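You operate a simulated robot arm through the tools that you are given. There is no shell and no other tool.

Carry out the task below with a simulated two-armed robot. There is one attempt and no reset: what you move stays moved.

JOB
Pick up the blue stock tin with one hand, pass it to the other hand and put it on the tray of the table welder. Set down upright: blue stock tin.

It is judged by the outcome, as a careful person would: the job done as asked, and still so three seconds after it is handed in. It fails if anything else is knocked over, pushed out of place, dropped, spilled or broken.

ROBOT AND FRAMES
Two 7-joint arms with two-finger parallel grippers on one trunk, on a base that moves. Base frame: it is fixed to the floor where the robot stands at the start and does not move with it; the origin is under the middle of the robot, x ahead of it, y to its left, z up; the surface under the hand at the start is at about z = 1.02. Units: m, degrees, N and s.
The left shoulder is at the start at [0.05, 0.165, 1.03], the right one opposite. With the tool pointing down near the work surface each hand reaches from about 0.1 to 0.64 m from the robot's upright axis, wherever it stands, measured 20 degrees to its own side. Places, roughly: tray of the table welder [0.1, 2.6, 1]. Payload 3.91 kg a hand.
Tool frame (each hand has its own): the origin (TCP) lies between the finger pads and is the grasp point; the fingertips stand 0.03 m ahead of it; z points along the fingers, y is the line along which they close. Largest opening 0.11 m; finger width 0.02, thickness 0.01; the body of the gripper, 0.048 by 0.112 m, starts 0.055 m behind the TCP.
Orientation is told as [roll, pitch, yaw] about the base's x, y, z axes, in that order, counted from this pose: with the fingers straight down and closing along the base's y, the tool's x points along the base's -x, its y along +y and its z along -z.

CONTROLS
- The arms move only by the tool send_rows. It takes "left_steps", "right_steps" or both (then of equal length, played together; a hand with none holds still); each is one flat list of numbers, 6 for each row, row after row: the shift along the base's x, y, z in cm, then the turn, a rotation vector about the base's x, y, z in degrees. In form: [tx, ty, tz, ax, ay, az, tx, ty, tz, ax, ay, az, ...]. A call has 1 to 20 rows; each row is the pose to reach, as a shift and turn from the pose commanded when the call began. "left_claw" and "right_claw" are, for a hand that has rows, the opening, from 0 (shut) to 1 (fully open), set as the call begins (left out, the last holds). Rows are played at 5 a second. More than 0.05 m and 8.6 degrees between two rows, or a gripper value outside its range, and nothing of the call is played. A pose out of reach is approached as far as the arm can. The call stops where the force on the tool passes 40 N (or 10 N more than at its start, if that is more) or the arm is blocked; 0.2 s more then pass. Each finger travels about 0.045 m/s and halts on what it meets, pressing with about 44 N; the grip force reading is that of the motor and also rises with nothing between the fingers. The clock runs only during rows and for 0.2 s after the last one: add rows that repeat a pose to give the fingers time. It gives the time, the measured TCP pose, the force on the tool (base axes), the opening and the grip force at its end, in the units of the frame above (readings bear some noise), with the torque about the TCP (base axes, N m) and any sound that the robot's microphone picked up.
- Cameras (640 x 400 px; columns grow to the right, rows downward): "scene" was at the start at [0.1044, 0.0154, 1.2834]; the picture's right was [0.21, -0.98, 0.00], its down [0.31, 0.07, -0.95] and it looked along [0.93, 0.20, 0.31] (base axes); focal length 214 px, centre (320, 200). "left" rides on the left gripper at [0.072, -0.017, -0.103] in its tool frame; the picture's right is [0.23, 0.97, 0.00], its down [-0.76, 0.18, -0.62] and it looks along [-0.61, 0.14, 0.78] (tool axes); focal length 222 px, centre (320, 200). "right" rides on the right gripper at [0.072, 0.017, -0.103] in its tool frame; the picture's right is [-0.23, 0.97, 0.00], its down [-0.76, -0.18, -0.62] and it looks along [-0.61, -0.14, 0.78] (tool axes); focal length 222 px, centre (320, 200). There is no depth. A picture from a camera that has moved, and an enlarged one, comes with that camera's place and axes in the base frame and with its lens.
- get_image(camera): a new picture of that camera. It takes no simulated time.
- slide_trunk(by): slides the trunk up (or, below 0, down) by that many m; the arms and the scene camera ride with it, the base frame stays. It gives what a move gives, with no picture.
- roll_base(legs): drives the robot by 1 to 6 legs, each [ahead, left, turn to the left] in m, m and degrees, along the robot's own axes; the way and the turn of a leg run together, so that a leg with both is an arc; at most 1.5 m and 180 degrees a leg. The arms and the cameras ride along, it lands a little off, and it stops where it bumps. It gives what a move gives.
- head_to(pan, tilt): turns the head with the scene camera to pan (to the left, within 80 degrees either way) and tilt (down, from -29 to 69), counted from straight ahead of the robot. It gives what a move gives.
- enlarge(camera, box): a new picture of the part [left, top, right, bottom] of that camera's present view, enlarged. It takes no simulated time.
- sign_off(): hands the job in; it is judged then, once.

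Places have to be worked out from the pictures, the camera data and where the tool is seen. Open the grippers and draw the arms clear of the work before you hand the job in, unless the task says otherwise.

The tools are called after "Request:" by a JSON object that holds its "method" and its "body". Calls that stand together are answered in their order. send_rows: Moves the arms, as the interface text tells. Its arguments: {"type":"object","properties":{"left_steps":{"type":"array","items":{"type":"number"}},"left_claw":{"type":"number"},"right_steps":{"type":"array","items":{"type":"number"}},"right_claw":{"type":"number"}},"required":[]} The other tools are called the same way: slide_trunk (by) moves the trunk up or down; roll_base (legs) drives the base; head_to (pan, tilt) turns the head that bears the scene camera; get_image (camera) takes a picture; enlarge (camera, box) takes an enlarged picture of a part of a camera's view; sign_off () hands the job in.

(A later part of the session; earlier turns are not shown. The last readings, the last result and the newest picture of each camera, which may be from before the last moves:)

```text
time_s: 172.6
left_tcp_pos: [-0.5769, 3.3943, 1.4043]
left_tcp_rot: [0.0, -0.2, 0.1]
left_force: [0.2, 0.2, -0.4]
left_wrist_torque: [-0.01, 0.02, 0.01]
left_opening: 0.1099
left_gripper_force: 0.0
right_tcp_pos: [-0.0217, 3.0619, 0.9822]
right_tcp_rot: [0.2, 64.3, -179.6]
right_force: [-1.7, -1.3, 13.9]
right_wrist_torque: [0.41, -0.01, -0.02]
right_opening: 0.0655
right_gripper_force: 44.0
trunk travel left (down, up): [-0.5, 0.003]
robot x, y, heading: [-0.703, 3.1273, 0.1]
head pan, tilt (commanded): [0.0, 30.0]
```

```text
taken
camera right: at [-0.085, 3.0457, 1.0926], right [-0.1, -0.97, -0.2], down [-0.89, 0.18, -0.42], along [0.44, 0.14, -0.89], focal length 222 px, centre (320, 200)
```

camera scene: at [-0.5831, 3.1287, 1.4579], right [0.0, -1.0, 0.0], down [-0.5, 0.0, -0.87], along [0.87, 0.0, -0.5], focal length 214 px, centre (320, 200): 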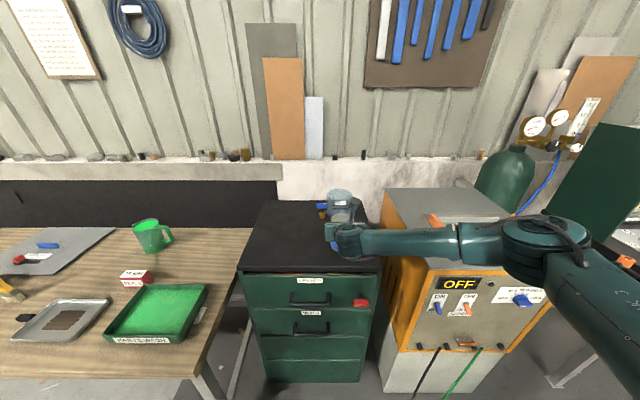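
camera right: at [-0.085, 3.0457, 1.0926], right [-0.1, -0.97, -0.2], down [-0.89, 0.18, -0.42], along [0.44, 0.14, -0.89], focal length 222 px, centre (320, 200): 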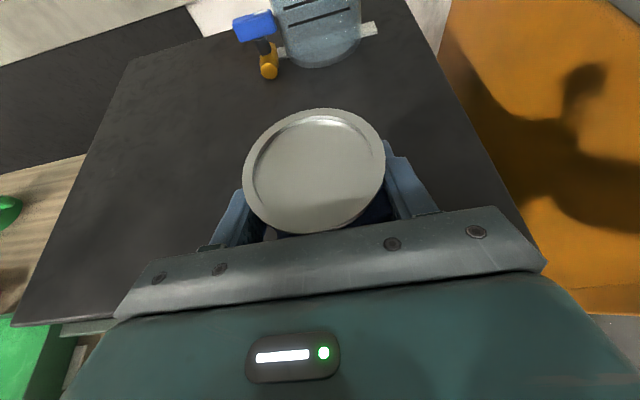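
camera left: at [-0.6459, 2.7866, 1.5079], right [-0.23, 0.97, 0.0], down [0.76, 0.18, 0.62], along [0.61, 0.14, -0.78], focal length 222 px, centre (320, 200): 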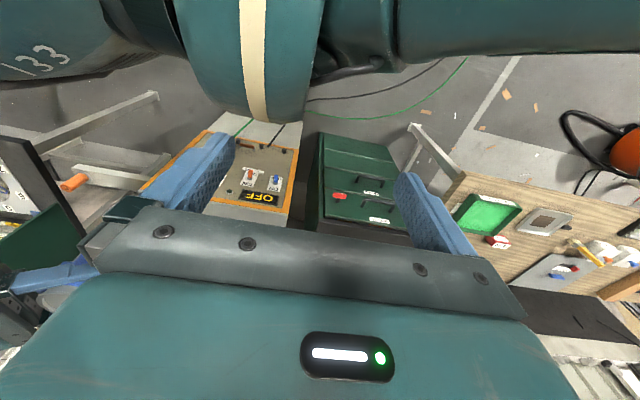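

The tin stands on the cabinet top (13.9 N upward). I open the right hand.

Request:
{"method": "send_rows", "body": {"right_steps": [0, 0, 0.1, 0, 0, 0, 0, 0, 0.1, 0, 0, 0, 0, 0, 0.1, 0, 0, 0, 0, 0, 0.1, 0, 0, 0, 0, 0, 0.1, 0, 0, 0], "right_claw": 1}}

Request:
{"method": "get_image", "body": {"camera": "right"}}

```text
time_s: 173.8
left_tcp_pos: [-0.5735, 3.3935, 1.4047]
left_tcp_rot: [0.1, -0.1, 0.1]
left_force: [-0.7, -0.4, -0.4]
left_wrist_torque: [0.0, 0.0, -0.01]
left_opening: 0.1101
left_gripper_force: 0.0
right_tcp_pos: [-0.0227, 3.0606, 0.9786]
right_tcp_rot: [0.5, 63.9, -179.4]
right_force: [0.3, 0.2, -0.2]
right_wrist_torque: [0.01, -0.01, 0.0]
right_opening: 0.1099
right_gripper_force: 0.1
trunk travel left (down, up): [-0.5, 0.003]
robot x, y, heading: [-0.7019, 3.1271, 0.2]
head pan, tilt (commanded): [0.0, 30.0]
```

```text
taken
camera right: at [-0.0842, 3.0456, 1.0895], right [-0.1, -0.97, -0.2], down [-0.9, 0.17, -0.41], along [0.43, 0.14, -0.89], focal length 222 px, centre (320, 200)
```

right: 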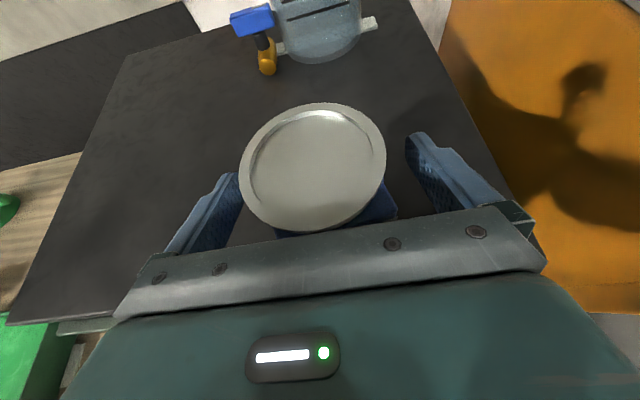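

The tin stands upright at [-0.024, 3.061]. I flatten the right hand to about 10° pitch around it and lower it to grip about 3.5 cm above its base.

Request:
{"method": "send_rows", "body": {"right_steps": [-0.2, 0, 0, 0, -5.3, 0, -0.4, 0, 0, 0, -10.7, 0, -0.5, 0, 0, 0, -16, 0, -0.5, 0, -1.5, 0, -16, 0, -0.5, 0, -3, 0, -16, 0, -0.5, 0, -4.2, 0, -16, 0]}}

Request:
{"method": "get_image", "body": {"camera": "right"}}

Request:
{"method": "enlarge", "body": {"camera": "scene", "box": [230, 180, 430, 300]}}

```text
time_s: 175.2
left_tcp_pos: [-0.5751, 3.392, 1.4045]
left_tcp_rot: [0.0, -0.2, 0.1]
left_force: [-0.8, 0.5, 0.3]
left_wrist_torque: [0.0, 0.0, 0.02]
left_opening: 0.1098
left_gripper_force: 0.1
right_tcp_pos: [-0.0141, 3.1097, 0.9721]
right_tcp_rot: [3.5, 77.4, -179.2]
right_force: [-0.2, -1.2, 0.9]
right_wrist_torque: [0.0, 0.04, 0.0]
right_opening: 0.1099
right_gripper_force: 0.1
right hand out of reach, approached as far as the arm can: row 2, 3, 4, 5, 6
trunk travel left (down, up): [-0.5, 0.003]
robot x, y, heading: [-0.7011, 3.1293, 0.1]
head pan, tilt (commanded): [0.0, 30.0]
```

```text
taken
camera right: at [-0.1012, 3.0995, 1.0671], right [-0.09, -0.97, -0.21], down [-0.77, 0.2, -0.61], along [0.64, 0.1, -0.76], focal length 222 px, centre (320, 200)
```

right: 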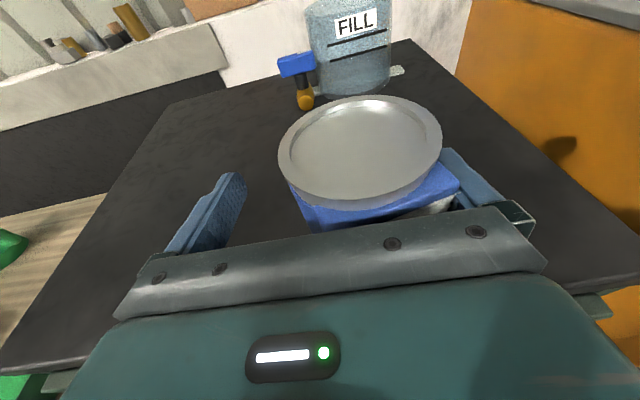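

```text
3.20 times, centred on (330, 240) of scene
camera zoom: at [-0.5843, 3.128, 1.4581], right [0.0, -1.0, 0.0], down [-0.5, 0.0, -0.87], along [0.87, 0.0, -0.5], focal length 686 px, centre (288, 72)
```

zoom: 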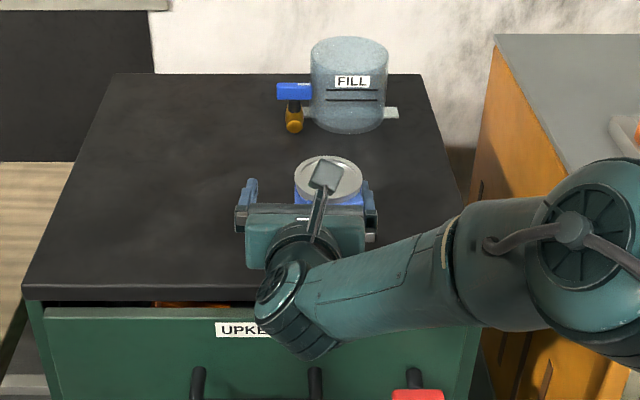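

The flat pose wasn't reachable with the trunk this high: the arm swerved 5 cm left and nudged the tin about 2.5 cm along the cabinet top; it still stands upright. I recentre, then withdraw the hand backward so I can lower the trunk.

Request:
{"method": "send_rows", "body": {"right_steps": [0, -1, 0.2, 0, 4, 0, 0, -2, 0.4, 0, 8, 0, -1, -2, 0.8, 0, 10, 0]}}

Request:
{"method": "get_image", "body": {"camera": "right"}}

```text
time_s: 176.0
left_tcp_pos: [-0.5744, 3.3931, 1.4042]
left_tcp_rot: [0.1, 0.0, 0.2]
left_force: [-0.3, 0.1, -0.5]
left_wrist_torque: [-0.02, 0.0, -0.01]
left_opening: 0.1099
left_gripper_force: 0.0
right_tcp_pos: [-0.0247, 3.0912, 0.9804]
right_tcp_rot: [3.1, 67.3, -179.4]
right_force: [0.5, -0.4, 0.6]
right_wrist_torque: [-0.02, 0.02, 0.0]
right_opening: 0.1099
right_gripper_force: 0.0
trunk travel left (down, up): [-0.5, 0.003]
robot x, y, heading: [-0.7031, 3.1268, 0.3]
head pan, tilt (commanded): [0.0, 30.0]
```

```text
taken
camera right: at [-0.0929, 3.0806, 1.0877], right [-0.13, -0.97, -0.19], down [-0.86, 0.2, -0.47], along [0.49, 0.1, -0.86], focal length 222 px, centre (320, 200)
```

right: 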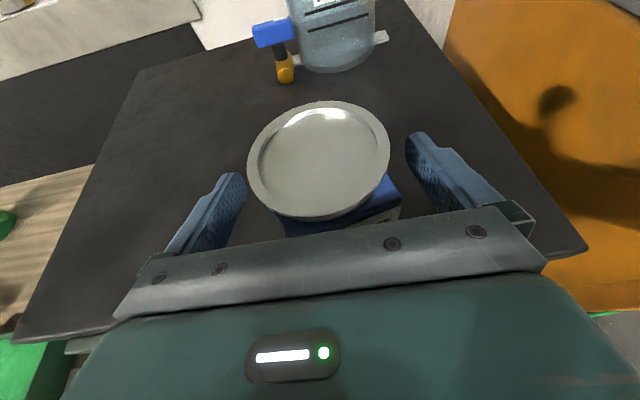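

The tin is at [-0.022, 3.088] upright. I withdraw the right hand backward and up, then lower the trunk by 0.25 m.

Request:
{"method": "send_rows", "body": {"right_steps": [-4, 0, 1.6, 0, 0, 0, -8, 0, 3.3, 0, 0, 0, -12, 0, 5, 0, 0, 0, -15, 0, 8, 0, 0, 0, -15, 0, 12, 0, 0, 0, -15, 0, 16, 0, 0, 0, -15, 0, 20, 0, 0, 0, -15, 0, 24, 0, 0, 0]}}

Request:
{"method": "slide_trunk", "body": {"by": -0.25}}

Request:
{"method": "get_image", "body": {"camera": "scene"}}

Request:
{"method": "get_image", "body": {"camera": "right"}}

```text
time_s: 177.8
left_tcp_pos: [-0.5743, 3.3936, 1.4043]
left_tcp_rot: [0.0, -0.1, 0.0]
left_force: [0.7, 0.0, 0.0]
left_wrist_torque: [0.0, 0.01, 0.0]
left_opening: 0.1099
left_gripper_force: 0.0
right_tcp_pos: [-0.1723, 3.0906, 1.2215]
right_tcp_rot: [3.2, 67.3, -179.3]
right_force: [-0.2, -0.2, 0.4]
right_wrist_torque: [0.0, -0.01, -0.01]
right_opening: 0.1098
right_gripper_force: 0.1
trunk travel left (down, up): [-0.5, 0.003]
robot x, y, heading: [-0.7026, 3.1312, -0.2]
head pan, tilt (commanded): [0.0, 30.0]
```

```text
time_s: 180.4
left_tcp_pos: [-0.5735, 3.3938, 1.1546]
left_tcp_rot: [0.0, -0.2, 0.1]
left_force: [-0.3, -0.1, -0.2]
left_wrist_torque: [-0.04, -0.02, -0.01]
left_opening: 0.1102
left_gripper_force: 0.1
right_tcp_pos: [-0.1737, 3.0892, 0.9705]
right_tcp_rot: [3.0, 67.3, -179.5]
right_force: [0.7, 0.3, -0.6]
right_wrist_torque: [0.0, 0.01, 0.0]
right_opening: 0.1098
right_gripper_force: 0.0
trunk travel left (down, up): [-0.25, 0.253]
robot x, y, heading: [-0.7064, 3.1308, -0.1]
head pan, tilt (commanded): [0.0, 30.0]
```

```text
taken
camera scene: at [-0.5842, 3.1283, 1.2081], right [0.0, -1.0, 0.0], down [-0.5, 0.0, -0.87], along [0.87, 0.0, -0.5], focal length 214 px, centre (320, 200)
```

scene: 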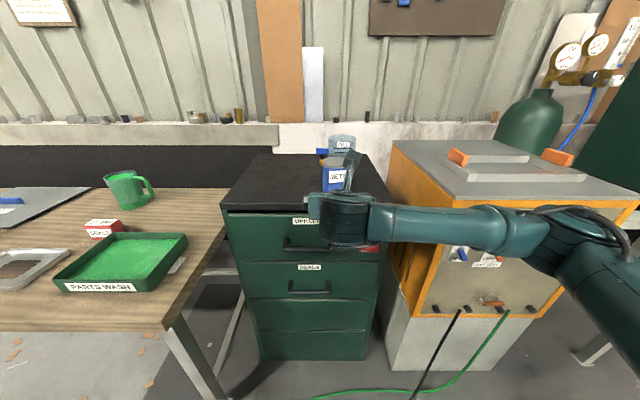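

```text
taken
camera right: at [-0.2427, 3.0799, 1.0784], right [-0.13, -0.97, -0.19], down [-0.86, 0.2, -0.47], along [0.49, 0.1, -0.86], focal length 222 px, centre (320, 200)
```

right: 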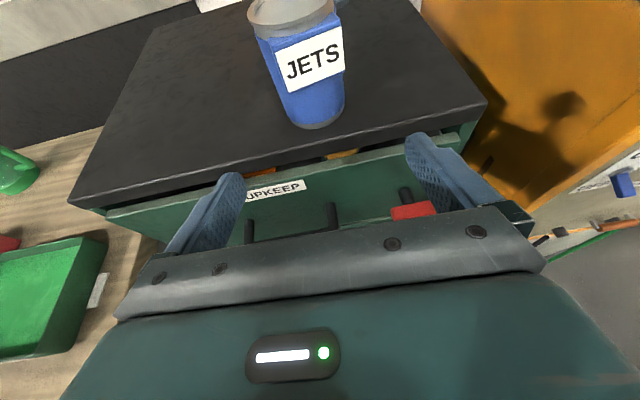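

With the shoulders lower, the flat approach should be easy. I level the hand to 10° pitch (correcting a small yaw error) and lower it to z ≈ 0.935 in front of the cabinet edge.

Request:
{"method": "send_rows", "body": {"right_steps": [0, 0, -1.2, 0.4, -4.3, 0.9, 0, 0, -2.4, 0.8, -8.5, 1.9, 0, 0, -3.5, 1.2, -12.7, 2.8, 0, 0, -3.5, 1.2, -12.7, 2.8]}}

Request:
{"method": "get_image", "body": {"camera": "right"}}

```text
time_s: 181.4
left_tcp_pos: [-0.5729, 3.3937, 1.154]
left_tcp_rot: [0.0, -0.1, 0.1]
left_force: [-0.7, -0.1, 0.2]
left_wrist_torque: [-0.03, -0.01, 0.0]
left_opening: 0.1099
left_gripper_force: 0.0
right_tcp_pos: [-0.173, 3.0917, 0.9348]
right_tcp_rot: [-1.4, 80.1, 179.0]
right_force: [-0.6, 0.3, 0.0]
right_wrist_torque: [0.02, 0.03, -0.01]
right_opening: 0.11
right_gripper_force: 0.1
trunk travel left (down, up): [-0.25, 0.253]
robot x, y, heading: [-0.706, 3.1312, 0.0]
head pan, tilt (commanded): [0.0, 30.0]
```

```text
taken
camera right: at [-0.2636, 3.0739, 1.0253], right [-0.03, -0.97, -0.23], down [-0.75, 0.18, -0.64], along [0.67, 0.15, -0.73], focal length 222 px, centre (320, 200)
```

right: 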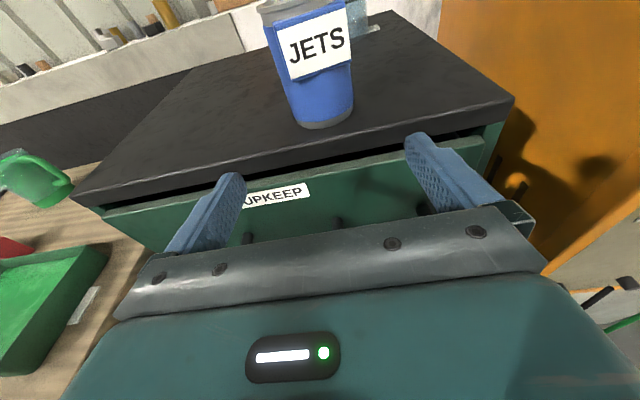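

Well aligned in y (tin at 3.09). I slide forward 15 cm so that the open fingers go around the tin's lower half.

Request:
{"method": "send_rows", "body": {"right_steps": [4, -0.1, 0, 0, 0, 0, 8, -0.2, 0, 0, 0, 0, 11, -0.2, 0, 0, 0, 0, 13, -0.2, 0, 0, 0, 0, 15, -0.2, 0, 0, 0, 0]}}

Request:
{"method": "get_image", "body": {"camera": "right"}}

Request:
{"method": "enlarge", "body": {"camera": "scene", "box": [220, 120, 440, 270]}}

```text
time_s: 182.6
left_tcp_pos: [-0.5745, 3.3934, 1.1561]
left_tcp_rot: [0.0, -0.1, 0.2]
left_force: [1.0, -0.3, -0.9]
left_wrist_torque: [0.03, 0.0, 0.03]
left_opening: 0.11
left_gripper_force: 0.1
right_tcp_pos: [-0.0229, 3.089, 0.9339]
right_tcp_rot: [-1.0, 79.9, 179.5]
right_force: [-0.2, 0.0, -0.1]
right_wrist_torque: [0.02, 0.01, 0.01]
right_opening: 0.11
right_gripper_force: 0.0
trunk travel left (down, up): [-0.25, 0.253]
robot x, y, heading: [-0.7017, 3.129, 0.1]
head pan, tilt (commanded): [0.0, 30.0]
```

```text
taken
camera right: at [-0.1131, 3.0733, 1.0238], right [-0.03, -0.97, -0.23], down [-0.75, 0.17, -0.64], along [0.66, 0.15, -0.73], focal length 222 px, centre (320, 200)
```

right: 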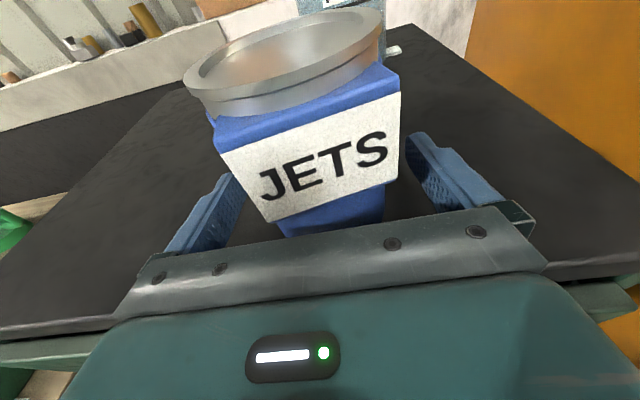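

```text
2.67 times, centred on (330, 195) of scene
camera zoom: at [-0.5841, 3.1283, 1.208], right [0.0, -1.0, 0.0], down [-0.5, 0.0, -0.87], along [0.87, 0.0, -0.5], focal length 572 px, centre (293, 213)
```

zoom: 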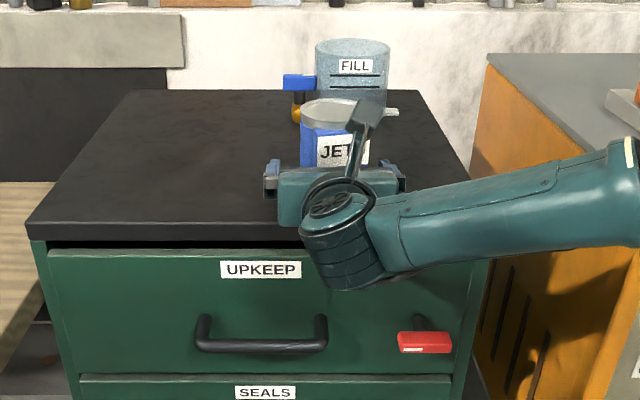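

The fingers surround the tin's lower half. I close the right gripper.

Request:
{"method": "send_rows", "body": {"right_steps": [0, 0, 0, 0, 0, 0, 0, 0, 0, 0, 0, 0, 0, 0, 0, 0, 0, 0, 0, 0, 0, 0, 0, 0, 0, 0, 0, 0, 0, 0, 0, 0, 0, 0, 0, 0, 0, 0, 0, 0, 0, 0], "right_claw": 0}}

Request:
{"method": "get_image", "body": {"camera": "right"}}

```text
time_s: 184.2
left_tcp_pos: [-0.5742, 3.3933, 1.1541]
left_tcp_rot: [0.0, -0.1, 0.1]
left_force: [-0.6, -0.5, -0.8]
left_wrist_torque: [-0.01, 0.0, 0.02]
left_opening: 0.11
left_gripper_force: 0.1
right_tcp_pos: [-0.0225, 3.0901, 0.9342]
right_tcp_rot: [-1.2, 80.1, 179.2]
right_force: [-0.4, -1.4, -0.2]
right_wrist_torque: [-0.22, 0.01, 0.02]
right_opening: 0.0655
right_gripper_force: 44.5
trunk travel left (down, up): [-0.25, 0.253]
robot x, y, heading: [-0.7055, 3.1305, 0.1]
head pan, tilt (commanded): [0.0, 30.0]
```

```text
taken
camera right: at [-0.1133, 3.0728, 1.0241], right [-0.03, -0.97, -0.23], down [-0.75, 0.18, -0.64], along [0.67, 0.15, -0.73], focal length 222 px, centre (320, 200)
```

right: 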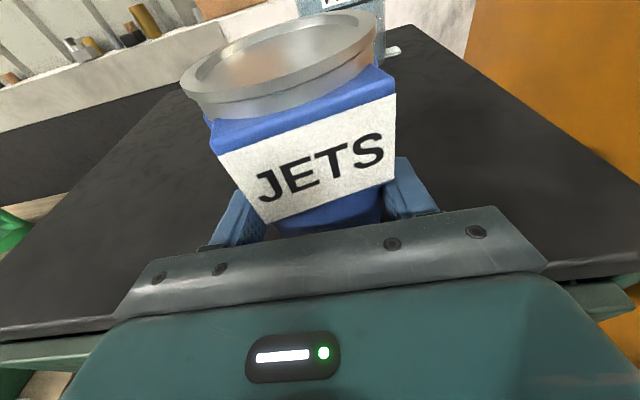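

Gripped low. I lift 3 cm and check that it is held.

Request:
{"method": "send_rows", "body": {"right_steps": [0, 0, 0.5, 0, 0, 0, 0, 0, 1, 0, 0, 0, 0, 0, 2, 0, 0, 0, 0, 0, 3, 0, 0, 0, 0, 0, 3, 0, 0, 0]}}

Request:
{"method": "get_image", "body": {"camera": "right"}}

```text
time_s: 185.4
left_tcp_pos: [-0.5739, 3.3933, 1.1553]
left_tcp_rot: [0.0, 0.0, 0.1]
left_force: [-0.1, 0.5, -0.7]
left_wrist_torque: [-0.02, -0.04, -0.02]
left_opening: 0.1101
left_gripper_force: 0.0
right_tcp_pos: [-0.0213, 3.0885, 0.9655]
right_tcp_rot: [-1.2, 79.9, 179.2]
right_force: [-0.6, 0.4, -4.4]
right_wrist_torque: [0.0, 0.06, 0.04]
right_opening: 0.0657
right_gripper_force: 43.8
trunk travel left (down, up): [-0.25, 0.253]
robot x, y, heading: [-0.7032, 3.1282, -0.1]
head pan, tilt (commanded): [0.0, 30.0]
```

```text
taken
camera right: at [-0.1131, 3.0717, 1.0545], right [-0.03, -0.97, -0.23], down [-0.75, 0.18, -0.64], along [0.66, 0.15, -0.73], focal length 222 px, centre (320, 200)
```

right: 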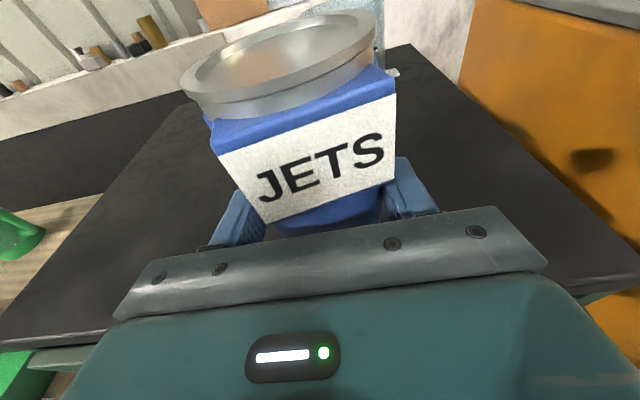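

The tin is held firmly (4.4 N). I bring it up and back to the handover spot in front of the robot at about [-0.22, 3.10, 1.08].

Request:
{"method": "send_rows", "body": {"right_steps": [0, 0, 2.5, 0, 0, 0, -1, 0.2, 5, 0, 0, 0, -4, 0.4, 7, 0, 0, 0, -8, 0.5, 8.5, 0, 0, 0, -12, 0.7, 10, 0, 0, 0, -16, 0.9, 11, 0, 0, 0, -20, 1, 11.5, 0, 0, 0, -20, 1, 11.5, 0, 0, 0]}}

Request:
{"method": "get_image", "body": {"camera": "scene"}}

Request:
{"method": "get_image", "body": {"camera": "right"}}

```text
time_s: 187.2
left_tcp_pos: [-0.5738, 3.3938, 1.1545]
left_tcp_rot: [0.0, -0.1, 0.1]
left_force: [-0.1, -0.8, -0.8]
left_wrist_torque: [-0.01, -0.01, -0.02]
left_opening: 0.1101
left_gripper_force: 0.0
right_tcp_pos: [-0.2228, 3.0975, 1.0793]
right_tcp_rot: [-1.3, 80.0, 179.1]
right_force: [0.0, 0.4, -4.3]
right_wrist_torque: [0.02, 0.03, 0.01]
right_opening: 0.0657
right_gripper_force: 44.0
trunk travel left (down, up): [-0.25, 0.253]
robot x, y, heading: [-0.7018, 3.1307, 0.2]
head pan, tilt (commanded): [0.0, 30.0]
```

```text
taken
camera scene: at [-0.5838, 3.1282, 1.208], right [0.0, -1.0, 0.0], down [-0.5, 0.0, -0.87], along [0.87, 0.0, -0.5], focal length 214 px, centre (320, 200)
```

scene: 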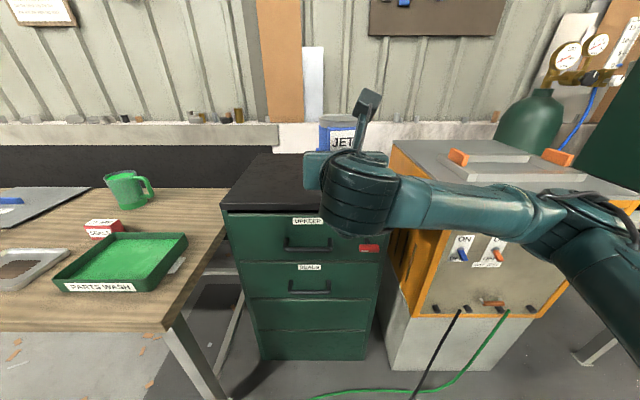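

```text
taken
camera right: at [-0.3138, 3.0806, 1.1698], right [-0.03, -0.97, -0.23], down [-0.75, 0.18, -0.64], along [0.66, 0.15, -0.73], focal length 222 px, centre (320, 200)
```

right: 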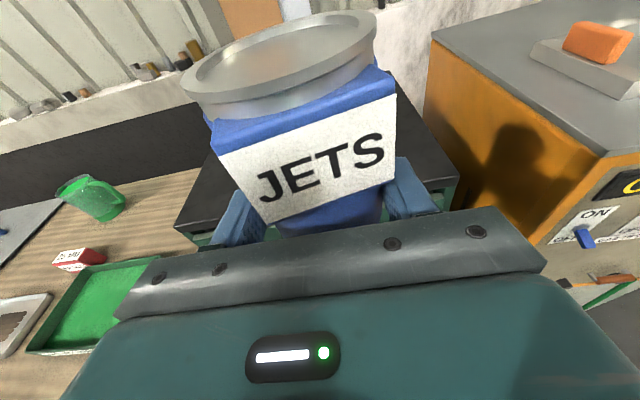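

The tin is at the handover spot, upright with its top at z ≈ 1.148. For the left hand's reach from above I raise the trunk by 0.15 m and lower the right arm back by the same amount.

Request:
{"method": "slide_trunk", "body": {"by": 0.15}}

Request:
{"method": "send_rows", "body": {"right_steps": [-0.5, 0, -4, 0, 0, 0, -1, 0, -8, 0, 0, 0, -2, 0, -12, 0, 0, 0, -3, 0, -15, 0, 0, 0, -3, 0, -15, 0, 0, 0]}}

Request:
{"method": "get_image", "body": {"camera": "scene"}}

```text
time_s: 189.0
left_tcp_pos: [-0.5734, 3.393, 1.3046]
left_tcp_rot: [0.1, -0.1, 0.1]
left_force: [0.7, 0.2, -0.2]
left_wrist_torque: [0.01, 0.03, -0.04]
left_opening: 0.11
left_gripper_force: 0.1
right_tcp_pos: [-0.2219, 3.0982, 1.2294]
right_tcp_rot: [-1.3, 80.0, 179.2]
right_force: [0.4, -0.3, -4.3]
right_wrist_torque: [-0.01, 0.03, 0.0]
right_opening: 0.0656
right_gripper_force: 44.2
trunk travel left (down, up): [-0.4, 0.103]
robot x, y, heading: [-0.706, 3.1324, -0.0]
head pan, tilt (commanded): [0.0, 30.0]
```

```text
time_s: 190.2
left_tcp_pos: [-0.5737, 3.394, 1.3047]
left_tcp_rot: [0.0, -0.1, 0.1]
left_force: [0.4, 0.3, 0.3]
left_wrist_torque: [-0.01, 0.02, -0.02]
left_opening: 0.1099
left_gripper_force: 0.0
right_tcp_pos: [-0.2525, 3.0982, 1.0835]
right_tcp_rot: [-1.5, 80.1, 179.0]
right_force: [-1.2, -1.2, -3.3]
right_wrist_torque: [-0.04, 0.04, 0.0]
right_opening: 0.0656
right_gripper_force: 43.6
trunk travel left (down, up): [-0.4, 0.103]
robot x, y, heading: [-0.703, 3.1288, 0.1]
head pan, tilt (commanded): [0.0, 30.0]
```

```text
taken
camera scene: at [-0.5838, 3.1282, 1.358], right [0.0, -1.0, 0.0], down [-0.5, 0.0, -0.87], along [0.87, 0.0, -0.5], focal length 214 px, centre (320, 200)
```

scene: 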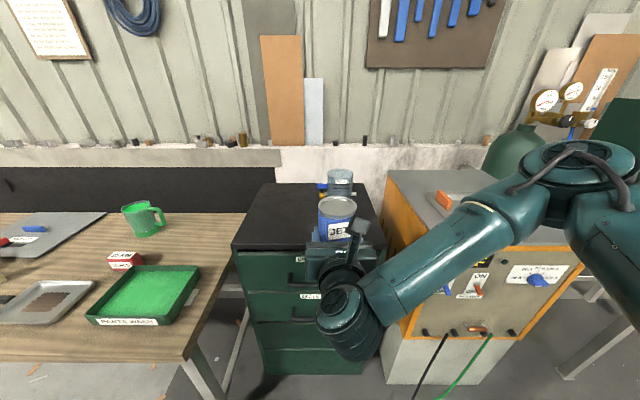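

The tin's axis is at about [-0.2515, 3.096], top at 1.152. I bring the open left hand, fingers down, over the tin at z ≈ 1.28.

Request:
{"method": "send_rows", "body": {"left_steps": [3.2, -3, 0, 0, 0, 0, 6.4, -6, 0, 0, 0, 0, 9.7, -9, 0, 0, 0, 0, 12.9, -12, 0, 0, 0, 0, 16.1, -15, 0, 0, 0, 0, 19.3, -18, 0, 0, 0, 0, 22.5, -21, 0, 0, 0, 0, 25.8, -24, -0.5, 0, 0, 0, 29, -27, -1.5, 0, 0, 0, 32.2, -29.7, -2.5, 0, 0, 0, 32.2, -29.7, -2.5, 0, 0, 0]}}

Request:
{"method": "get_image", "body": {"camera": "left"}}

Request:
{"method": "get_image", "body": {"camera": "scene"}}

```text
time_s: 192.6
left_tcp_pos: [-0.3201, 3.2575, 1.2618]
left_tcp_rot: [0.0, 0.0, 0.1]
left_force: [-0.5, -0.1, 0.1]
left_wrist_torque: [0.0, -0.02, 0.01]
left_opening: 0.1099
left_gripper_force: 0.0
left hand out of reach, approached as far as the arm can: row 6, 7, 8, 9, 10, 11
right_tcp_pos: [-0.2517, 3.0991, 1.0821]
right_tcp_rot: [-1.3, 80.0, 179.1]
right_force: [-0.5, -0.3, -4.7]
right_wrist_torque: [-0.02, 0.01, 0.0]
right_opening: 0.0659
right_gripper_force: 43.5
trunk travel left (down, up): [-0.4, 0.103]
robot x, y, heading: [-0.7032, 3.1253, 0.0]
head pan, tilt (commanded): [0.0, 30.0]
```

```text
taken
camera left: at [-0.3939, 3.2403, 1.3645], right [-0.23, 0.97, 0.0], down [0.76, 0.18, 0.62], along [0.61, 0.14, -0.78], focal length 222 px, centre (320, 200)
```

left: 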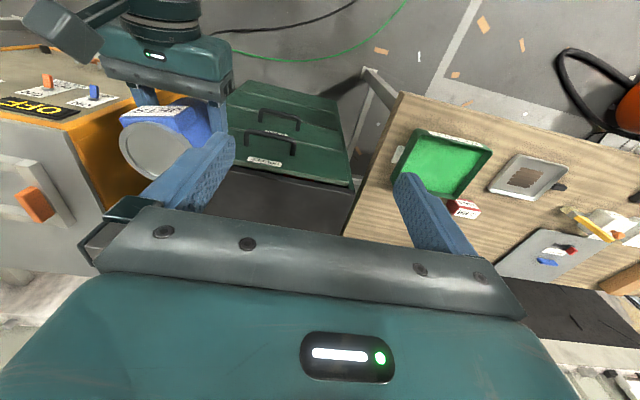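

```text
taken
camera scene: at [-0.5837, 3.1282, 1.358], right [0.0, -1.0, 0.0], down [-0.5, 0.0, -0.87], along [0.87, 0.0, -0.5], focal length 214 px, centre (320, 200)
```

scene: 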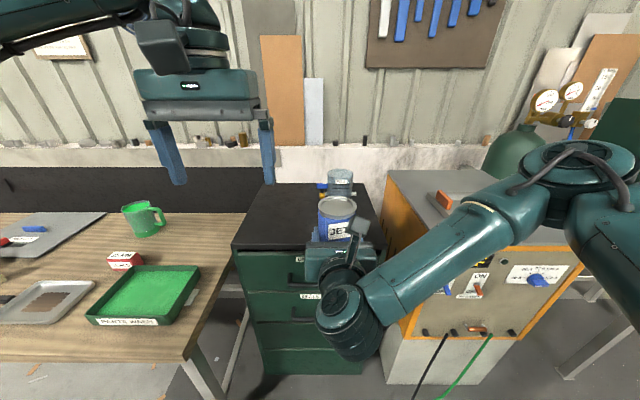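

The left arm hit a limit moving diagonally inward while folded. I try going forward first, then inward.

Request:
{"method": "send_rows", "body": {"left_steps": [3, 0, 1, 0, 0, 0, 6, 0, 1.5, 0, 0, 0, 9, 0, 1.5, 0, 0, 0, 12, -1, 1.5, 0, 0, 0, 13, -4, 1.5, 0, 0, 0, 13, -8, 1.5, 0, 0, 0, 13, -12, 1.5, 0, 0, 0, 12, -15, 1.5, 0, 0, 0, 11, -16, 1.5, 0, 0, 0]}}

Request:
{"method": "get_image", "body": {"camera": "left"}}

```text
time_s: 194.6
left_tcp_pos: [-0.2634, 3.2726, 1.2179]
left_tcp_rot: [-0.1, 0.0, 0.0]
left_force: [0.0, 0.4, -0.1]
left_wrist_torque: [-0.05, 0.04, -0.03]
left_opening: 0.11
left_gripper_force: 0.1
left hand out of reach, approached as far as the arm can: row 1, 2, 3, 4, 5, 6, 7, 8, 9
right_tcp_pos: [-0.2511, 3.0984, 1.0828]
right_tcp_rot: [-1.3, 79.9, 179.1]
right_force: [0.3, 0.7, -4.2]
right_wrist_torque: [-0.02, -0.01, -0.02]
right_opening: 0.0657
right_gripper_force: 44.1
trunk travel left (down, up): [-0.4, 0.103]
robot x, y, heading: [-0.704, 3.1324, 0.0]
head pan, tilt (commanded): [0.0, 30.0]
```

```text
taken
camera left: at [-0.3364, 3.2556, 1.3223], right [-0.23, 0.97, 0.0], down [0.76, 0.18, 0.62], along [0.61, 0.14, -0.78], focal length 222 px, centre (320, 200)
```

left: 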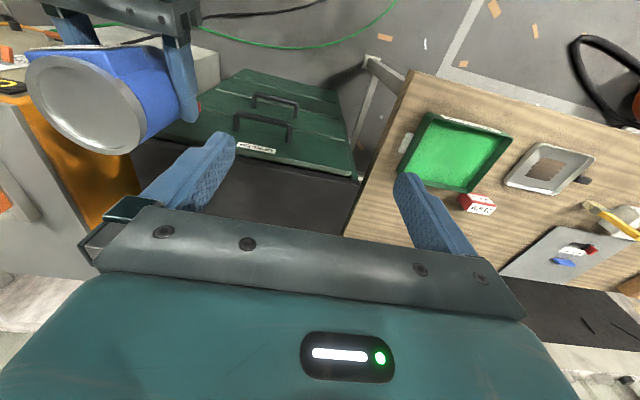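

The left arm still can't follow; perhaps it is in an awkward configuration. I look at it with the head.

Request:
{"method": "head_to", "body": {"pan": 50, "tilt": 10}}

Request:
{"method": "get_image", "body": {"camera": "scene"}}

```text
time_s: 195.8
left_tcp_pos: [-0.2637, 3.273, 1.2195]
left_tcp_rot: [-0.1, 0.0, 0.1]
left_force: [0.7, 0.5, -0.6]
left_wrist_torque: [0.0, 0.02, -0.04]
left_opening: 0.1099
left_gripper_force: 0.0
right_tcp_pos: [-0.2515, 3.0987, 1.0816]
right_tcp_rot: [-1.3, 80.0, 179.0]
right_force: [0.0, -0.5, -4.1]
right_wrist_torque: [0.04, 0.04, -0.01]
right_opening: 0.0656
right_gripper_force: 44.0
trunk travel left (down, up): [-0.4, 0.103]
robot x, y, heading: [-0.7049, 3.1273, 0.1]
head pan, tilt (commanded): [50.0, 10.0]
```

```text
taken
camera scene: at [-0.6146, 3.1994, 1.3903], right [0.77, -0.64, 0.0], down [-0.11, -0.13, -0.98], along [0.63, 0.76, -0.17], focal length 214 px, centre (320, 200)
```

scene: 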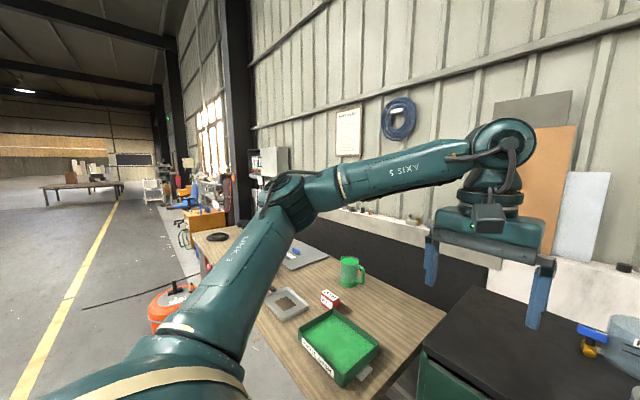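

I test which directions are free: a small move up and outward.

Request:
{"method": "send_rows", "body": {"left_steps": [0, 2, 2, 0, 0, 0, 0, 4, 4, 0, 0, 0]}}

Request:
{"method": "send_rows", "body": {"left_steps": [0, 3, 3, 0, 0, 0, 0, 5, 5, 0, 0, 0]}}

```text
time_s: 196.3
left_tcp_pos: [-0.2647, 3.3126, 1.2573]
left_tcp_rot: [-0.2, -0.1, 0.1]
left_force: [-0.4, 0.1, -0.1]
left_wrist_torque: [-0.01, 0.06, -0.04]
left_opening: 0.1098
left_gripper_force: 0.1
right_tcp_pos: [-0.2524, 3.0983, 1.083]
right_tcp_rot: [-1.2, 80.1, 179.2]
right_force: [0.3, 1.0, -4.0]
right_wrist_torque: [0.01, 0.03, -0.03]
right_opening: 0.0654
right_gripper_force: 43.8
trunk travel left (down, up): [-0.4, 0.103]
robot x, y, heading: [-0.7, 3.1302, 0.1]
head pan, tilt (commanded): [50.0, 10.0]
```

```text
time_s: 196.9
left_tcp_pos: [-0.2645, 3.3621, 1.3041]
left_tcp_rot: [-0.1, -0.1, 0.1]
left_force: [0.6, 0.0, 0.7]
left_wrist_torque: [-0.01, 0.01, 0.03]
left_opening: 0.1102
left_gripper_force: 0.0
right_tcp_pos: [-0.2507, 3.0985, 1.0821]
right_tcp_rot: [-1.2, 80.0, 179.1]
right_force: [0.3, 0.4, -3.5]
right_wrist_torque: [-0.02, 0.03, 0.01]
right_opening: 0.0656
right_gripper_force: 43.8
trunk travel left (down, up): [-0.4, 0.103]
robot x, y, heading: [-0.7012, 3.1261, 0.3]
head pan, tilt (commanded): [50.0, 10.0]
```

Up and outward is free. I try extending forward first (x ≈ -0.17), then inward at that distance.

Request:
{"method": "send_rows", "body": {"left_steps": [4, -2, 0, 0, 0, 0, 8, -4, 0, 0, 0, 0, 10, -7, -0.5, 0, 0, 0, 10, -11, -1, 0, 0, 0, 10, -15, -1.5, 0, 0, 0, 10, -19, -2, 0, 0, 0, 10, -23, -2.5, 0, 0, 0]}}

```text
time_s: 198.6
left_tcp_pos: [-0.2558, 3.2952, 1.2524]
left_tcp_rot: [0.0, -0.1, 0.1]
left_force: [0.3, -0.5, 0.7]
left_wrist_torque: [0.06, 0.01, 0.0]
left_opening: 0.1104
left_gripper_force: 0.0
left hand out of reach, approached as far as the arm can: row 1, 2, 3, 4, 5, 6, 7
right_tcp_pos: [-0.2509, 3.0988, 1.0841]
right_tcp_rot: [-1.3, 80.0, 179.2]
right_force: [0.1, 0.1, -4.9]
right_wrist_torque: [0.06, 0.02, -0.01]
right_opening: 0.0654
right_gripper_force: 43.9
trunk travel left (down, up): [-0.4, 0.103]
robot x, y, heading: [-0.7001, 3.1284, 0.2]
head pan, tilt (commanded): [50.0, 10.0]
```

The left arm's inward reach is limited in its present posture. I test whether turning the left hand's yaw by +40° is possible here, since the tin can also be presented at an angle.

Request:
{"method": "send_rows", "body": {"left_steps": [0, 0, 0, 0, 0, 8, 0, 0, 0, 0, 0, 16, 0, 0, 0, 0, 0, 24, 0, 0, 0, 0, 0, 32, 0, 0, 0, 0, 0, 40]}}

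Request:
{"method": "send_rows", "body": {"left_steps": [0, -3, 0, 0, 0, 0, 0, -6, 0, 0, 0, 0, 0, -9, 0, 0, 0, 0]}}

```text
time_s: 199.8
left_tcp_pos: [-0.2537, 3.2938, 1.246]
left_tcp_rot: [0.0, 0.0, 40.3]
left_force: [0.4, 0.3, -0.4]
left_wrist_torque: [0.0, 0.0, -0.01]
left_opening: 0.1101
left_gripper_force: 0.1
right_tcp_pos: [-0.253, 3.0988, 1.0825]
right_tcp_rot: [-1.3, 79.9, 179.0]
right_force: [-1.2, -0.3, -4.8]
right_wrist_torque: [0.0, 0.02, -0.02]
right_opening: 0.0657
right_gripper_force: 43.8
trunk travel left (down, up): [-0.4, 0.103]
robot x, y, heading: [-0.7019, 3.1281, 0.1]
head pan, tilt (commanded): [50.0, 10.0]
```

```text
time_s: 200.6
left_tcp_pos: [-0.2766, 3.2767, 1.2464]
left_tcp_rot: [0.0, -0.1, 40.1]
left_force: [0.1, -0.7, -0.3]
left_wrist_torque: [0.0, 0.04, -0.01]
left_opening: 0.11
left_gripper_force: 0.1
left hand out of reach, approached as far as the arm can: row 1, 2, 3
right_tcp_pos: [-0.2521, 3.0988, 1.0829]
right_tcp_rot: [-1.3, 80.0, 179.1]
right_force: [0.5, 1.1, -4.9]
right_wrist_torque: [0.01, 0.06, 0.0]
right_opening: 0.0656
right_gripper_force: 43.7
trunk travel left (down, up): [-0.4, 0.103]
robot x, y, heading: [-0.7023, 3.1305, -0.0]
head pan, tilt (commanded): [50.0, 10.0]
```

Yaw is free, but inward reach stays limited at rel y ≈ 0.15. So I'll bring the tin further left with the right hand pointing left (+y) and have the left hand come down with yaw -90° (its camera away from the right hand). I test the left hand's yaw to -90° first.

Request:
{"method": "send_rows", "body": {"left_steps": [0, 1, 1, 0, 0, -8, 0, 2, 2, 0, 0, -16, 0, 3, 3, 0, 0, -24, 0, 4, 4, 0, 0, -32, 0, 5, 5, 0, 0, -40, 0, 6, 5, 0, 0, -48, 0, 6, 5, 0, 0, -56, 0, 6, 5, 0, 0, -64, 0, 6, 5, 0, 0, -72, 0, 6, 5, 0, 0, -80, 0, 6, 5, 0, 0, -88, 0, 6, 5, 0, 0, -96, 0, 6, 5, 0, 0, -104, 0, 6, 5, 0, 0, -112, 0, 6, 5, 0, 0, -120, 0, 6, 5, 0, 0, -128, 0, 6, 5, 0, 0, -130]}}

Request:
{"method": "get_image", "body": {"camera": "scene"}}

```text
time_s: 204.2
left_tcp_pos: [-0.4281, 3.2477, 1.2451]
left_tcp_rot: [0.1, 0.0, -89.3]
left_force: [-0.1, -0.1, 0.4]
left_wrist_torque: [0.02, -0.02, 0.0]
left_opening: 0.1098
left_gripper_force: 0.1
left hand out of reach, approached as far as the arm can: row 11, 12, 13, 14, 15, 16, 17
right_tcp_pos: [-0.2525, 3.0994, 1.0818]
right_tcp_rot: [-1.3, 80.0, 179.0]
right_force: [-0.3, 0.4, -4.7]
right_wrist_torque: [0.01, 0.01, 0.05]
right_opening: 0.0657
right_gripper_force: 43.6
trunk travel left (down, up): [-0.4, 0.103]
robot x, y, heading: [-0.7027, 3.1264, -0.1]
head pan, tilt (commanded): [50.0, 10.0]
```

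```text
taken
camera scene: at [-0.6144, 3.1994, 1.3903], right [0.77, -0.64, 0.0], down [-0.11, -0.13, -0.98], along [0.63, 0.76, -0.17], focal length 214 px, centre (320, 200)
```

scene: 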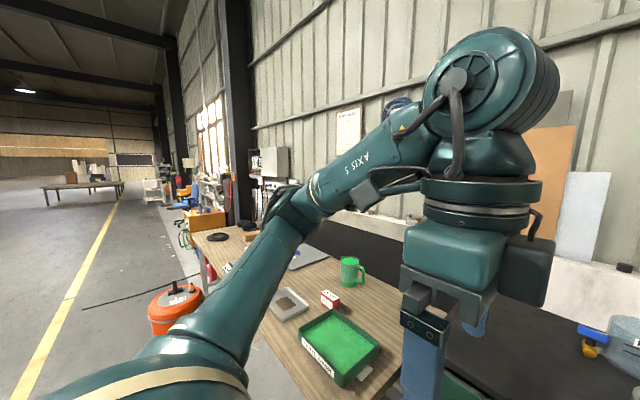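

Yaw -90° pulls the arm out of place, so I go the other way: back to about +60°, moving the hand to about [-0.28, 3.30, 1.29].

Request:
{"method": "send_rows", "body": {"left_steps": [0, 1, 1, 0, 0, 8, 0, 2, 2, 0, 0, 16, 1, 3, 3, 0, 0, 24, 2, 4, 4, 0, 0, 32, 3, 5, 4.5, 0, 0, 40, 4, 5, 4.5, 0, 0, 48, 5, 5, 4.5, 0, 0, 56, 6, 5, 4.5, 0, 0, 64, 7, 5, 4.5, 0, 0, 72, 8, 5, 4.5, 0, 0, 80, 9, 5, 4.5, 0, 0, 88, 10, 5, 4.5, 0, 0, 96, 11, 5, 4.5, 0, 0, 104, 12, 5, 4.5, 0, 0, 112, 13, 5, 4.5, 0, 0, 120, 14, 5, 4.5, 0, 0, 128, 15, 5, 4.5, 0, 0, 136, 15, 5, 4.5, 0, 0, 144, 15, 5, 4.5, 0, 0, 149]}}

Request:
{"method": "get_image", "body": {"camera": "scene"}}

```text
time_s: 208.2
left_tcp_pos: [-0.2747, 3.3015, 1.2891]
left_tcp_rot: [-0.1, -0.1, 59.3]
left_force: [0.1, -0.1, -1.2]
left_wrist_torque: [0.03, -0.01, 0.02]
left_opening: 0.11
left_gripper_force: 0.1
right_tcp_pos: [-0.2521, 3.0991, 1.0827]
right_tcp_rot: [-1.3, 80.1, 179.1]
right_force: [0.4, 0.7, -4.3]
right_wrist_torque: [-0.04, 0.03, 0.0]
right_opening: 0.0655
right_gripper_force: 44.4
trunk travel left (down, up): [-0.4, 0.103]
robot x, y, heading: [-0.7017, 3.1271, 0.2]
head pan, tilt (commanded): [50.0, 10.0]
```

```text
taken
camera scene: at [-0.6145, 3.1995, 1.3903], right [0.77, -0.64, 0.0], down [-0.11, -0.13, -0.98], along [0.63, 0.76, -0.17], focal length 214 px, centre (320, 200)
```

scene: 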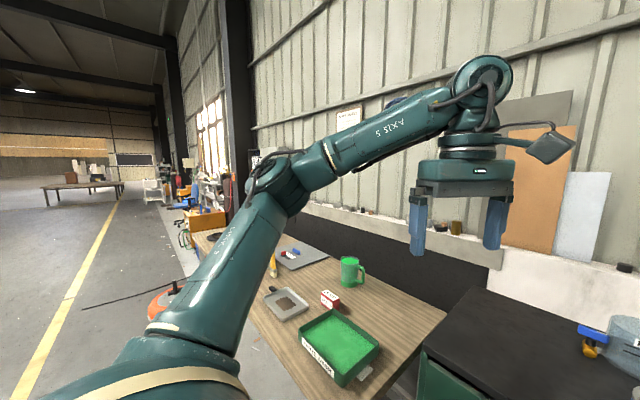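

The left hand is well placed at [-0.275, 3.30, 1.289] with yaw 59°. Now I bring the tin under it with the right hand, turning the right hand to +60° yaw as well.

Request:
{"method": "send_rows", "body": {"right_steps": [-0.2, 2.4, 0, 0, 0, 7.4, -0.4, 4.8, 0, 0, 0, 14.8, -0.6, 7.2, 0, 0, 0, 22.2, -0.9, 9.6, 0, 0, 0, 29.6, -1.2, 12, 0, 0, 0, 37, -1.5, 14.4, 0, 0, 0, 44.4, -1.9, 17, 0, 0, 0, 52, -2.2, 20, 0, 0, 0, 60, -2.2, 20, 0, 0, 0, 60]}}

Request:
{"method": "head_to", "body": {"pan": 22, "tilt": 25}}

Request:
{"method": "get_image", "body": {"camera": "scene"}}

Request:
{"method": "get_image", "body": {"camera": "left"}}

```text
time_s: 210.2
left_tcp_pos: [-0.2748, 3.2989, 1.2906]
left_tcp_rot: [0.0, -0.1, 59.1]
left_force: [0.5, -1.4, -0.4]
left_wrist_torque: [0.06, -0.04, -0.01]
left_opening: 0.1101
left_gripper_force: 0.0
right_tcp_pos: [-0.3629, 3.3451, 1.1113]
right_tcp_rot: [-17.4, 73.4, -134.4]
right_force: [-3.1, -0.2, -15.3]
right_wrist_torque: [0.45, -0.23, -0.12]
right_opening: 0.0654
right_gripper_force: 44.3
right hand out of reach, approached as far as the arm can: row 4, 5, 6, 7, 8, 9
trunk travel left (down, up): [-0.4, 0.103]
robot x, y, heading: [-0.7028, 3.1292, 0.2]
head pan, tilt (commanded): [50.0, 10.0]
```

```text
time_s: 211.1
left_tcp_pos: [-0.2757, 3.3012, 1.2911]
left_tcp_rot: [-0.2, -0.1, 59.2]
left_force: [0.7, -0.3, 0.0]
left_wrist_torque: [0.01, 0.01, 0.02]
left_opening: 0.11
left_gripper_force: 0.0
right_tcp_pos: [-0.364, 3.348, 1.1192]
right_tcp_rot: [-15.5, 74.5, -132.4]
right_force: [-0.2, -0.5, -5.7]
right_wrist_torque: [-0.03, 0.0, 0.0]
right_opening: 0.0654
right_gripper_force: 44.2
trunk travel left (down, up): [-0.4, 0.103]
robot x, y, heading: [-0.7033, 3.1309, -0.0]
head pan, tilt (commanded): [22.0, 25.0]
```

```text
taken
camera scene: at [-0.5889, 3.163, 1.366], right [0.38, -0.93, 0.0], down [-0.39, -0.16, -0.91], along [0.84, 0.34, -0.42], focal length 214 px, centre (320, 200)
```

scene: 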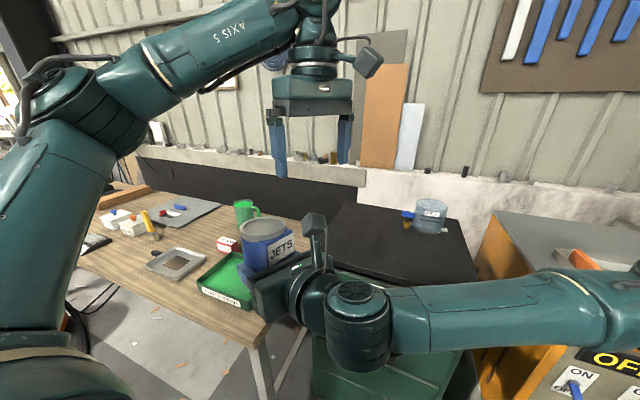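

```text
taken
camera left: at [-0.2988, 3.2298, 1.3943], right [-0.95, 0.3, 0.0], down [0.24, 0.74, 0.62], along [0.19, 0.59, -0.78], focal length 222 px, centre (320, 200)
```

left: 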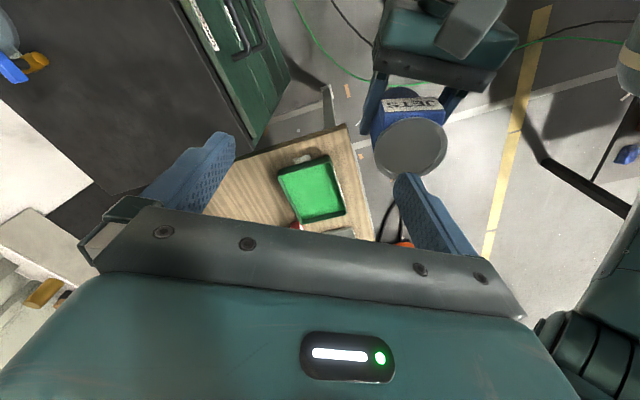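

The right arm also strays when reaching that far inward; the tin is still held (tilted only about 6°). I compute the turn needed to bring the right hand to point straight left (+y), level, with the tin back at the robot's centre line, and move there.

Request:
{"method": "send_rows", "body": {"right_steps": [1.0, -3.9, -0.6, 0.66, -0.83, 4.6, 2.0, -7.9, -1.3, 1.33, -1.66, 9.2, 3.0, -11.9, -1.9, 2.0, -2.5, 13.8, 4.0, -15.9, -2.6, 2.66, -3.3, 18.4, 5.0, -19.8, -3.2, 3.3, -4.1, 23.0, 6.1, -23.8, -3.9, 4.0, -5.0, 27.6, 6.1, -23.8, -3.9, 4.0, -5.0, 27.6]}}

Request:
{"method": "get_image", "body": {"camera": "scene"}}

Request:
{"method": "get_image", "body": {"camera": "right"}}

```text
time_s: 212.7
left_tcp_pos: [-0.2759, 3.3006, 1.2899]
left_tcp_rot: [-0.1, 0.1, 59.2]
left_force: [0.7, 0.7, 0.2]
left_wrist_torque: [0.03, 0.02, -0.05]
left_opening: 0.1098
left_gripper_force: 0.0
right_tcp_pos: [-0.3023, 3.1077, 1.0755]
right_tcp_rot: [-5.3, 79.5, -94.7]
right_force: [-0.1, -0.1, -4.0]
right_wrist_torque: [-0.04, 0.05, 0.03]
right_opening: 0.0656
right_gripper_force: 44.1
trunk travel left (down, up): [-0.4, 0.103]
robot x, y, heading: [-0.7035, 3.1275, 0.2]
head pan, tilt (commanded): [22.0, 25.0]
```

```text
taken
camera scene: at [-0.589, 3.1632, 1.366], right [0.38, -0.93, 0.0], down [-0.39, -0.16, -0.91], along [0.84, 0.34, -0.42], focal length 214 px, centre (320, 200)
```

scene: 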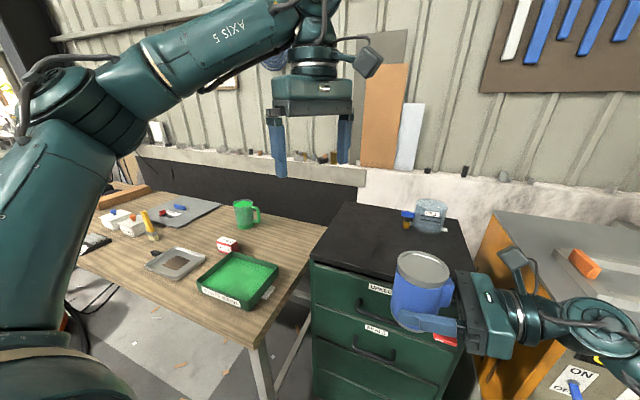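

```text
taken
camera right: at [-0.2835, 3.0212, 1.1649], right [0.97, -0.03, -0.24], down [-0.18, -0.75, -0.63], along [-0.16, 0.66, -0.74], focal length 222 px, centre (320, 200)
```

right: 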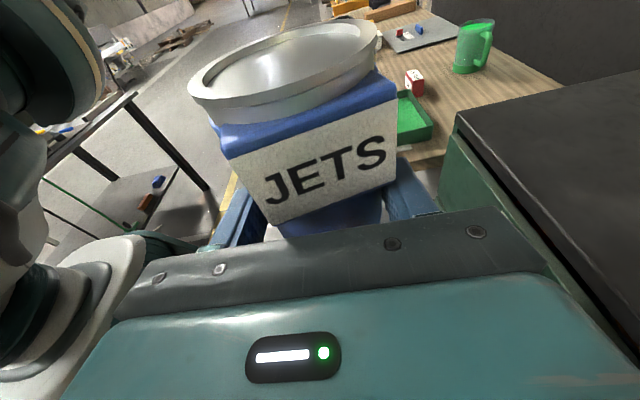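

The right hand points left again with the tin upright at [-0.302, 3.108], base z ≈ 1.044. The left hand will come in from the upper left, tilted 40° toward the right and closing along x, to take the tin's top. First I turn its yaw to +90°.

Request:
{"method": "send_rows", "body": {"left_steps": [0, 0, 0, 0, 0, 7.7, 0, 0, 0, 0, 0, 15.4, 0, 0, 0, 0, 0, 23.1, 0, 0, 0, 0, 0, 30.8]}}

Request:
{"method": "send_rows", "body": {"left_steps": [-0.4, -1.9, -1.1, -6.7, 0, 0, -0.9, -3.8, -2.3, -13.4, 0, 0, -1.3, -5.7, -3.5, -20, 0, 0, -1.7, -7.6, -4.6, -26.7, 0, 0, -2.2, -9.5, -5.8, -33.4, 0, 0, -2.6, -11.5, -6.9, -40, 0, 0, -2.6, -11.5, -6.9, -40, 0, 0]}}

Request:
{"method": "get_image", "body": {"camera": "left"}}

Request:
{"method": "get_image", "body": {"camera": "scene"}}

```text
time_s: 213.7
left_tcp_pos: [-0.2741, 3.3018, 1.2891]
left_tcp_rot: [0.0, 0.0, 90.0]
left_force: [-0.2, 0.4, 0.2]
left_wrist_torque: [0.04, 0.0, 0.0]
left_opening: 0.1099
left_gripper_force: 0.1
right_tcp_pos: [-0.3019, 3.1085, 1.0757]
right_tcp_rot: [-5.2, 79.5, -94.6]
right_force: [-1.2, -0.1, -4.2]
right_wrist_torque: [-0.02, -0.03, -0.01]
right_opening: 0.0653
right_gripper_force: 43.6
trunk travel left (down, up): [-0.4, 0.103]
robot x, y, heading: [-0.7023, 3.1306, 0.4]
head pan, tilt (commanded): [22.0, 25.0]
```

```text
time_s: 215.3
left_tcp_pos: [-0.3009, 3.185, 1.2228]
left_tcp_rot: [-0.1, 40.1, 89.9]
left_force: [0.6, -0.6, 0.0]
left_wrist_torque: [0.02, -0.04, -0.01]
left_opening: 0.1098
left_gripper_force: 0.1
right_tcp_pos: [-0.3015, 3.1081, 1.0743]
right_tcp_rot: [-5.1, 79.5, -94.8]
right_force: [0.4, 0.0, -4.4]
right_wrist_torque: [-0.06, -0.02, 0.01]
right_opening: 0.0654
right_gripper_force: 44.5
trunk travel left (down, up): [-0.4, 0.103]
robot x, y, heading: [-0.7091, 3.1271, 0.1]
head pan, tilt (commanded): [22.0, 25.0]
```

```text
taken
camera left: at [-0.2847, 3.1959, 1.3491], right [-0.97, -0.17, 0.14], down [-0.18, 0.98, -0.01], along [-0.14, -0.04, -0.99], focal length 222 px, centre (320, 200)
```

left: 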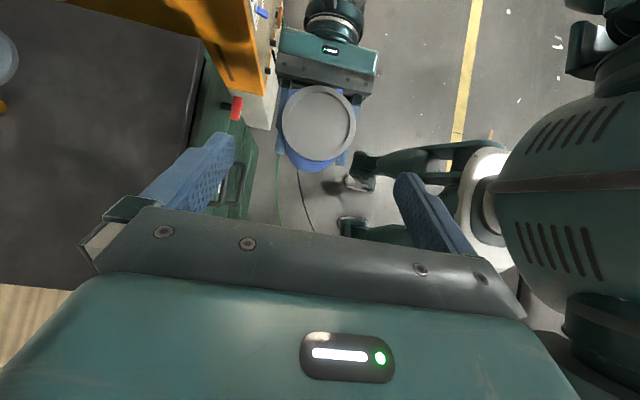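

```text
taken
camera scene: at [-0.589, 3.1628, 1.366], right [0.38, -0.93, 0.0], down [-0.39, -0.16, -0.91], along [0.84, 0.34, -0.42], focal length 214 px, centre (320, 200)
```

scene: 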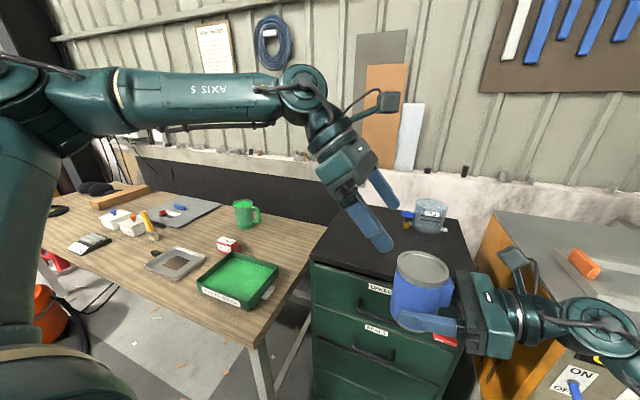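

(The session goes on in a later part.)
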